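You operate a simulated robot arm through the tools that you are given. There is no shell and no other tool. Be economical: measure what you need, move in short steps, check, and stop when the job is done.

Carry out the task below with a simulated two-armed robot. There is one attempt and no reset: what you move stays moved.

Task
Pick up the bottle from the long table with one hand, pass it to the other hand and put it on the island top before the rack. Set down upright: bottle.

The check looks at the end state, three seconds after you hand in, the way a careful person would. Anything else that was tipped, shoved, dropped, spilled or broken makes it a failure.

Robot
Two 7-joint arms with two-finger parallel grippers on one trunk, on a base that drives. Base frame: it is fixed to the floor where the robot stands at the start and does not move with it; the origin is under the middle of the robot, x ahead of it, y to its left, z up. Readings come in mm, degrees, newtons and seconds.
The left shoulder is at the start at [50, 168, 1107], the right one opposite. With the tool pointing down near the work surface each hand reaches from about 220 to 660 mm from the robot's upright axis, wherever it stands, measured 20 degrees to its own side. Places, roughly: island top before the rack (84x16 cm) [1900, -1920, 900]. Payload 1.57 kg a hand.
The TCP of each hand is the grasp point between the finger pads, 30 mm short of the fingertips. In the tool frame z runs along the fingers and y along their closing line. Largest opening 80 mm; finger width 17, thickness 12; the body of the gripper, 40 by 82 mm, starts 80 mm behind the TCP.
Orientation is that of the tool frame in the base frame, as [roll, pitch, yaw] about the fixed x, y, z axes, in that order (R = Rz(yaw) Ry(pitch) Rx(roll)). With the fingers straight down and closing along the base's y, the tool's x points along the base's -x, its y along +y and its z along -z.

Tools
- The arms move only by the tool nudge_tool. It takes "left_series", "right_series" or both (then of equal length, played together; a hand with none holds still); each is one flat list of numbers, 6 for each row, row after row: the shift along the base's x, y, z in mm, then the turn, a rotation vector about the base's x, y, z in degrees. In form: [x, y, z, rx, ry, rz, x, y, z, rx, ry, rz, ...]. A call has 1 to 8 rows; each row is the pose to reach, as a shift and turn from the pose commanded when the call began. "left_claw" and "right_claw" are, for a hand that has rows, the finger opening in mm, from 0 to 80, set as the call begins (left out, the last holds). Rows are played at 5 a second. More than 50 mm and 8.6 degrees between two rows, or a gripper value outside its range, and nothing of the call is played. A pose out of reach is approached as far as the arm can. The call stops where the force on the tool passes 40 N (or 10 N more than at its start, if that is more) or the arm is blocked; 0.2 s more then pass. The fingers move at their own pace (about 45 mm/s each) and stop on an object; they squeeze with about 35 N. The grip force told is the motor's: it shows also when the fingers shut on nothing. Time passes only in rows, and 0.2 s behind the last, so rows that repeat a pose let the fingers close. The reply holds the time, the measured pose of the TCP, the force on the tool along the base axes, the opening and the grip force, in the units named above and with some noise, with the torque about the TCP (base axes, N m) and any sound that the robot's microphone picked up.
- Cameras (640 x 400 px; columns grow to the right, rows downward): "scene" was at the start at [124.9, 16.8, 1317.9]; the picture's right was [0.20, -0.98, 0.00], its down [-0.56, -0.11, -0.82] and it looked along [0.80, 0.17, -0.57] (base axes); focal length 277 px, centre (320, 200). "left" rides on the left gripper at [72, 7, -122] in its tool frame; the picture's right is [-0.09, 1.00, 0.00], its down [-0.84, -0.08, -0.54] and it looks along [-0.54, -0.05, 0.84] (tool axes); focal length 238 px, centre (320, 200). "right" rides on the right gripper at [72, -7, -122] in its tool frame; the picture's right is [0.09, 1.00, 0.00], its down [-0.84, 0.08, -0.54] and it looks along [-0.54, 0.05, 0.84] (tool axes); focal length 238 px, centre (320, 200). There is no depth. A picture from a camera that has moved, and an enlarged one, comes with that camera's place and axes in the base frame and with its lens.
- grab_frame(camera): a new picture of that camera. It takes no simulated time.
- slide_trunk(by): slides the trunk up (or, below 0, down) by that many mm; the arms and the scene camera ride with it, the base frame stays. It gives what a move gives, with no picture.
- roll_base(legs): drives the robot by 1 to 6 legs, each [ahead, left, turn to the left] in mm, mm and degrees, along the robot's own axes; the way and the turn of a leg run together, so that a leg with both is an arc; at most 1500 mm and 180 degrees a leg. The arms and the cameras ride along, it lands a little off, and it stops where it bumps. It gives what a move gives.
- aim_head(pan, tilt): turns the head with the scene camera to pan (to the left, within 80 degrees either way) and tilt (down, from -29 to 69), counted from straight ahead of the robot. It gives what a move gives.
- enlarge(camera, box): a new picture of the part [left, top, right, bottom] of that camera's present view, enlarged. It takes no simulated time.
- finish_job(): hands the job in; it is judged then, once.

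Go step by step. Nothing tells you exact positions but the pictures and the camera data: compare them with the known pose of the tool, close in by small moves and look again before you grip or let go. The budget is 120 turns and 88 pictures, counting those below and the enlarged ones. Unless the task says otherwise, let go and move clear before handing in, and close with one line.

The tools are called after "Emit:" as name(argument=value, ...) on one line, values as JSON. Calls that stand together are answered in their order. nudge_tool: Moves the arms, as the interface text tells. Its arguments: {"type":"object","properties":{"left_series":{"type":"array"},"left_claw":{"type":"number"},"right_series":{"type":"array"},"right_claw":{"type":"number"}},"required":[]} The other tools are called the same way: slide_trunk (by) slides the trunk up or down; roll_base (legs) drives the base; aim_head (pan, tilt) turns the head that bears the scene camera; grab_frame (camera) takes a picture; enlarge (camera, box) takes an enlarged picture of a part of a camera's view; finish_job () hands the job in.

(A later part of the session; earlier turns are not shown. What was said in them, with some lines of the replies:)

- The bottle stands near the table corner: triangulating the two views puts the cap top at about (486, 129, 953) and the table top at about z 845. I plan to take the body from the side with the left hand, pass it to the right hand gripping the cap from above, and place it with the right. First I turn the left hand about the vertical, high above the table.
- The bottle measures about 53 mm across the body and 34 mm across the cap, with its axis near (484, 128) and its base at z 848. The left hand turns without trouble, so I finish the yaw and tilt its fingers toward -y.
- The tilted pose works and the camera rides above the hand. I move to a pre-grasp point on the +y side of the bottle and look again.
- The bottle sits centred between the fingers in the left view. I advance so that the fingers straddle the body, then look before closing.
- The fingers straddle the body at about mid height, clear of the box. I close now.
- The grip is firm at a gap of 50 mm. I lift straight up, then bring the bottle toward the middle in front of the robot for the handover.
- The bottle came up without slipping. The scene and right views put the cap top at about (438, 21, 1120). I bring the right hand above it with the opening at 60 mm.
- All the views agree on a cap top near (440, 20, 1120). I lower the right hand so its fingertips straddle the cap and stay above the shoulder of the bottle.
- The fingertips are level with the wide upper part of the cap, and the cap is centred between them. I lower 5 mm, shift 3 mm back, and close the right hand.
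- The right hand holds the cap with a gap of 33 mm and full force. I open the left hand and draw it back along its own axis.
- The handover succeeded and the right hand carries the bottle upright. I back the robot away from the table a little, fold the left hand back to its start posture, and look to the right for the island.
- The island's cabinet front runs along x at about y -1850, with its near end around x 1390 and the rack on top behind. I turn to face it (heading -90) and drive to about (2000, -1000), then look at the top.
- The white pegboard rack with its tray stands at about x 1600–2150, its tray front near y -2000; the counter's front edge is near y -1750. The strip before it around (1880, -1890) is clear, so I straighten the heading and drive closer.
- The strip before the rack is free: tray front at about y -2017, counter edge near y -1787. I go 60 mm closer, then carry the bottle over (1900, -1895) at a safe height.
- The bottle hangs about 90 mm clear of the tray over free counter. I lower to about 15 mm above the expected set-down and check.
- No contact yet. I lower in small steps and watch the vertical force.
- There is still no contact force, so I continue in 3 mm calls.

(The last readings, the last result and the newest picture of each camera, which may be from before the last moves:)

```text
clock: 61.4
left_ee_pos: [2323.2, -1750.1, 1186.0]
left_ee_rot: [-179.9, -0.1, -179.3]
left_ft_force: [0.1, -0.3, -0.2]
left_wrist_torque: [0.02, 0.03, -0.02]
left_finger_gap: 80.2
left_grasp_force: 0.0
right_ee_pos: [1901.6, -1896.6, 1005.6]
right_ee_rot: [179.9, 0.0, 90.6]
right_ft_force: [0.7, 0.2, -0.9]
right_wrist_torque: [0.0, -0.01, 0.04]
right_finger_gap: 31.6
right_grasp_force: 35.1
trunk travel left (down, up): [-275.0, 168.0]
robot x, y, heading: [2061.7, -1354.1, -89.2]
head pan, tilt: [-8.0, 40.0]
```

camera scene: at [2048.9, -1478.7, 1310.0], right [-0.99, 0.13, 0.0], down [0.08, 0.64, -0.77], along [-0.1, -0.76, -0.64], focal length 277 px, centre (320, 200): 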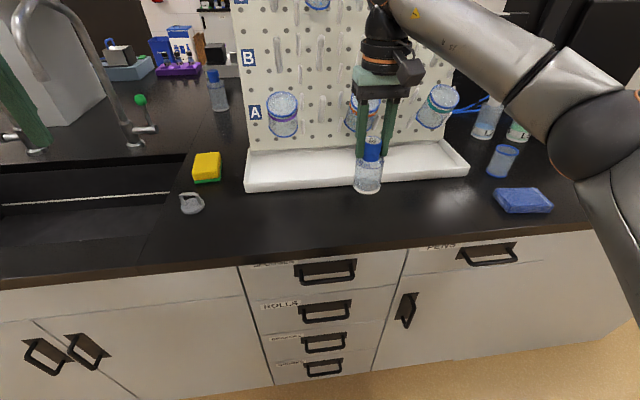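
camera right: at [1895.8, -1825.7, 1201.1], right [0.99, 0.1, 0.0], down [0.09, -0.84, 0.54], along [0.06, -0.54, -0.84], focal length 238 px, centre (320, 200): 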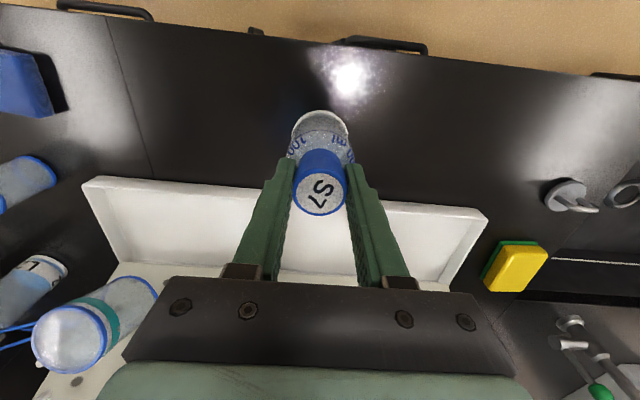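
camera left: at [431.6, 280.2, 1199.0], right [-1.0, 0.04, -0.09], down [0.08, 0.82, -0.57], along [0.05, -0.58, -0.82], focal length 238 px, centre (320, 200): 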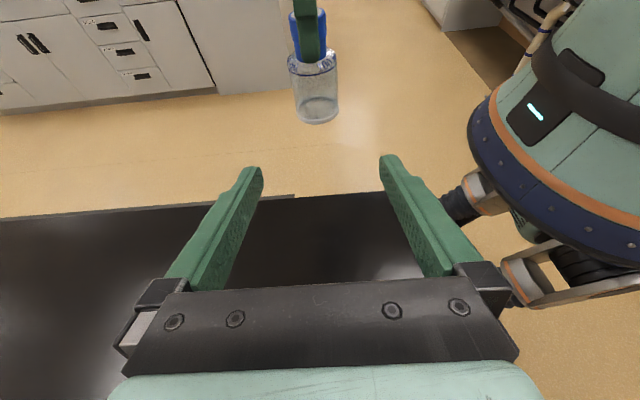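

Emit:
nudge_tool(right_series=[0, 0, -1, 0, 0, 0, 0, 0, -2, 0, 0, 0, 0, 0, -3, 0, 0, 0])

Emit:
grab_frame(camera="right")

Emit:
enlarge(camera="scene", box=[290, 140, 450, 240])

```text
clock: 62.2
left_ee_pos: [2323.0, -1751.2, 1184.8]
left_ee_rot: [179.9, 0.2, -179.4]
left_ft_force: [0.0, -0.4, -0.1]
left_wrist_torque: [0.0, 0.01, -0.04]
left_finger_gap: 80.1
left_grasp_force: 0.1
right_ee_pos: [1901.5, -1895.6, 1002.3]
right_ee_rot: [179.9, 0.0, 90.6]
right_ft_force: [0.4, 0.6, -0.5]
right_wrist_torque: [0.01, -0.01, 0.01]
right_finger_gap: 31.7
right_grasp_force: 34.7
trunk travel left (down, up): [-275.0, 168.0]
robot x, y, heading: [2062.3, -1352.5, -89.3]
head pan, tilt: [-8.0, 40.0]
```

```text
54 pictures are left
camera right: at [1893.5, -1825.9, 1125.0], right [0.99, 0.1, 0.0], down [0.09, -0.84, 0.54], along [0.06, -0.54, -0.84], focal length 238 px, centre (320, 200)
```

right: 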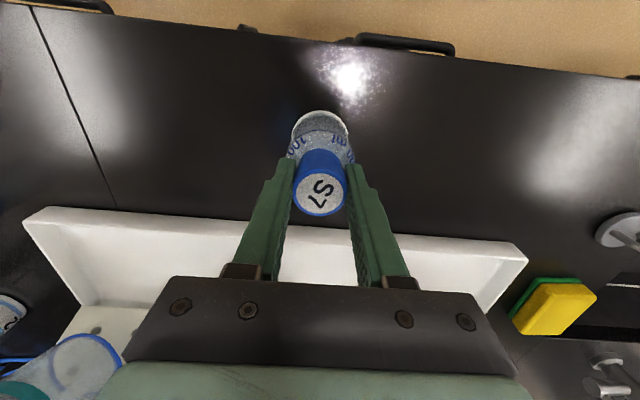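

```text
4.00 times, centred on (370, 190) of scene
camera zoom: at [2048.9, -1478.8, 1310.0], right [-0.99, 0.13, 0.0], down [0.08, 0.64, -0.77], along [-0.1, -0.76, -0.64], focal length 1108 px, centre (120, 240)
```

zoom: 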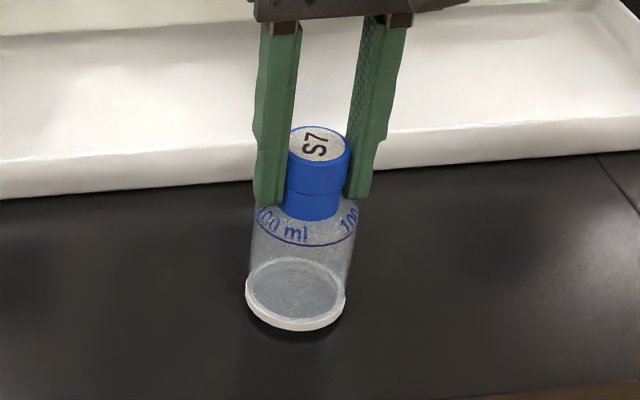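

A narrow contact shadow now shows just under the base, so it is close. I continue down gently.

Emit:
nudge_tool(right_series=[0, 0, -1, 0, 0, 0, 0, 0, -2, 0, 0, 0, 0, 0, -3, 0, 0, 0])

Emit:
enlarge(camera="scene", box=[330, 170, 410, 220])

```text
clock: 63.0
left_ee_pos: [2322.9, -1751.1, 1184.9]
left_ee_rot: [-179.9, 0.0, -179.4]
left_ft_force: [-0.1, 0.2, 0.0]
left_wrist_torque: [-0.02, -0.02, -0.02]
left_finger_gap: 80.0
left_grasp_force: 0.0
right_ee_pos: [1903.4, -1897.9, 1000.5]
right_ee_rot: [179.9, 0.2, 90.6]
right_ft_force: [-0.1, 0.6, 2.2]
right_wrist_torque: [0.05, 0.02, 0.02]
right_finger_gap: 31.6
right_grasp_force: 34.2
trunk travel left (down, up): [-275.0, 168.0]
robot x, y, heading: [2058.8, -1352.1, -89.5]
head pan, tilt: [-8.0, 40.0]
```

```text
8.00 times, centred on (370, 195) of scene
camera zoom: at [2049.1, -1478.5, 1310.1], right [-0.99, 0.13, 0.0], down [0.08, 0.64, -0.77], along [-0.1, -0.76, -0.64], focal length 2215 px, centre (-80, 240)
```

zoom: 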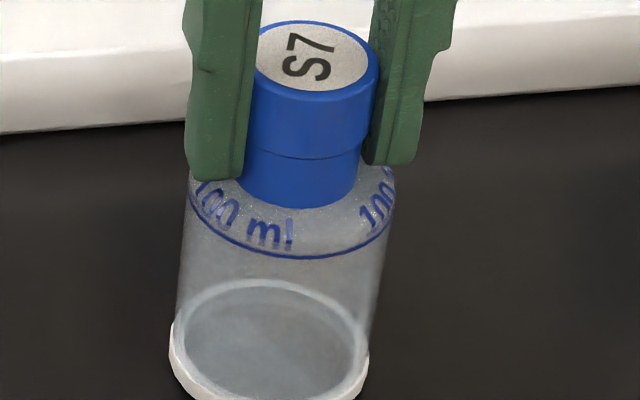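

The upward force has begun to show at 2.2 N. I go one more millimetre to seat the bottle.

Emit:
nudge_tool(right_series=[0, 0, -1, 0, 0, 0, 0, 0, -1, 0, 0, 0])

Emit:
enlarge(camera="scene", box=[330, 180, 410, 230])

```text
clock: 63.6
left_ee_pos: [2322.1, -1749.5, 1184.8]
left_ee_rot: [-179.9, 0.0, -179.5]
left_ft_force: [0.3, 0.5, 0.8]
left_wrist_torque: [-0.03, -0.01, 0.01]
left_finger_gap: 80.1
left_grasp_force: 0.0
right_ee_pos: [1901.3, -1897.4, 1000.0]
right_ee_rot: [179.9, 0.2, 90.5]
right_ft_force: [0.6, -0.6, 6.4]
right_wrist_torque: [-0.05, -0.02, 0.03]
right_finger_gap: 31.6
right_grasp_force: 35.1
trunk travel left (down, up): [-275.0, 168.0]
robot x, y, heading: [2061.8, -1353.6, -89.2]
head pan, tilt: [-8.0, 40.0]
```

```text
8.00 times, centred on (370, 205) of scene
camera zoom: at [2049.2, -1478.3, 1310.2], right [-0.99, 0.13, 0.0], down [0.08, 0.64, -0.77], along [-0.1, -0.76, -0.64], focal length 2215 px, centre (-80, 160)
```

zoom: 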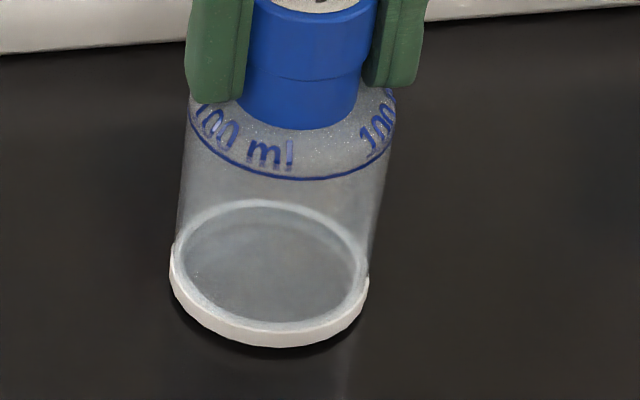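

The bottle is seated with 6.4 N of upward force. I open to 60 mm and rise straight up.

Emit:
nudge_tool(right_series=[0, 0, 0, 0, 0, 0, 0, 0, 0, 0, 0, 0, 0, 0, 0, 0, 0, 0], right_claw=62)

Emit:
nudge_tool(right_series=[0, 0, 15, 0, 0, 0, 0, 0, 40, 0, 0, 0, 0, 0, 80, 0, 0, 0, 0, 0, 120, 0, 0, 0, 10, 35, 140, 0, 0, 0, 20, 75, 150, 0, 0, 0, 40, 115, 155, 0, 0, 0, 60, 150, 160, 0, 0, 0])

Emit:
grab_frame(camera="scene")

Emit:
grab_frame(camera="right")

```text
clock: 64.4
left_ee_pos: [2322.5, -1751.4, 1184.9]
left_ee_rot: [-180.0, 0.0, -179.4]
left_ft_force: [-0.6, 0.2, 0.1]
left_wrist_torque: [0.0, -0.02, 0.0]
left_finger_gap: 79.8
left_grasp_force: 0.1
right_ee_pos: [1902.7, -1895.8, 998.7]
right_ee_rot: [179.9, 0.0, 90.5]
right_ft_force: [-0.5, 0.4, 0.7]
right_wrist_torque: [-0.01, -0.02, 0.02]
right_finger_gap: 62.2
right_grasp_force: 0.0
trunk travel left (down, up): [-275.0, 168.0]
robot x, y, heading: [2060.5, -1355.9, -89.2]
head pan, tilt: [-8.0, 40.0]
```

```text
clock: 66.2
left_ee_pos: [2323.1, -1749.6, 1185.3]
left_ee_rot: [-179.9, 0.0, -179.4]
left_ft_force: [0.2, -0.4, -0.3]
left_wrist_torque: [0.01, -0.02, 0.01]
left_finger_gap: 80.1
left_grasp_force: 0.1
right_ee_pos: [1963.5, -1747.3, 1159.2]
right_ee_rot: [-180.0, 0.0, 90.6]
right_ft_force: [-0.1, -0.3, 0.1]
right_wrist_torque: [0.01, 0.0, -0.02]
right_finger_gap: 61.8
right_grasp_force: 0.0
trunk travel left (down, up): [-275.0, 168.0]
robot x, y, heading: [2060.4, -1353.8, -89.3]
head pan, tilt: [-8.0, 40.0]
```

```text
50 pictures are left
camera scene: at [2049.2, -1478.4, 1310.1], right [-0.99, 0.13, 0.0], down [0.08, 0.64, -0.77], along [-0.1, -0.76, -0.64], focal length 277 px, centre (320, 200)
```

scene: 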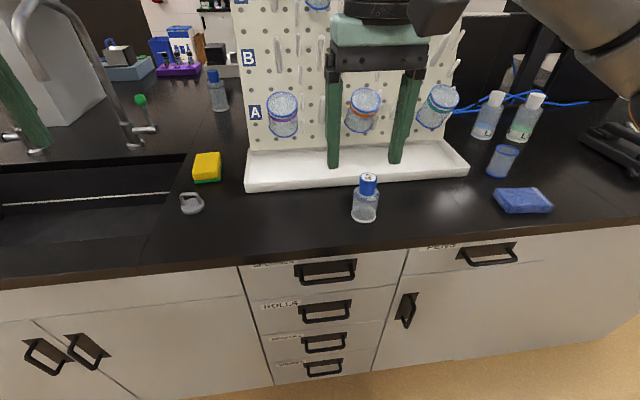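

```text
49 pictures are left
camera right: at [1955.8, -1677.7, 1281.9], right [0.99, 0.1, 0.0], down [0.09, -0.84, 0.54], along [0.06, -0.54, -0.84], focal length 238 px, centre (320, 200)
```

right: 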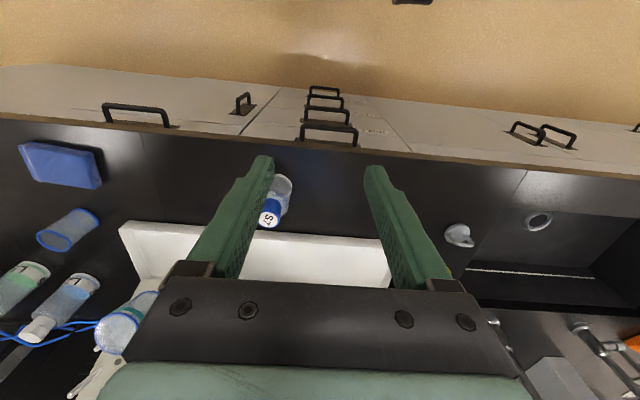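

The bottle stands upright on the island top before the rack, both hands are clear, and nothing else has moved. I hand in.

Emit:
finish_job()

```text
The job is handed in.
```

The bottle went from the left hand to the right and now stands upright on the island top before the rack, at about (1902, -1896). Both hands are empty and clear, and the pictures show nothing else disturbed.
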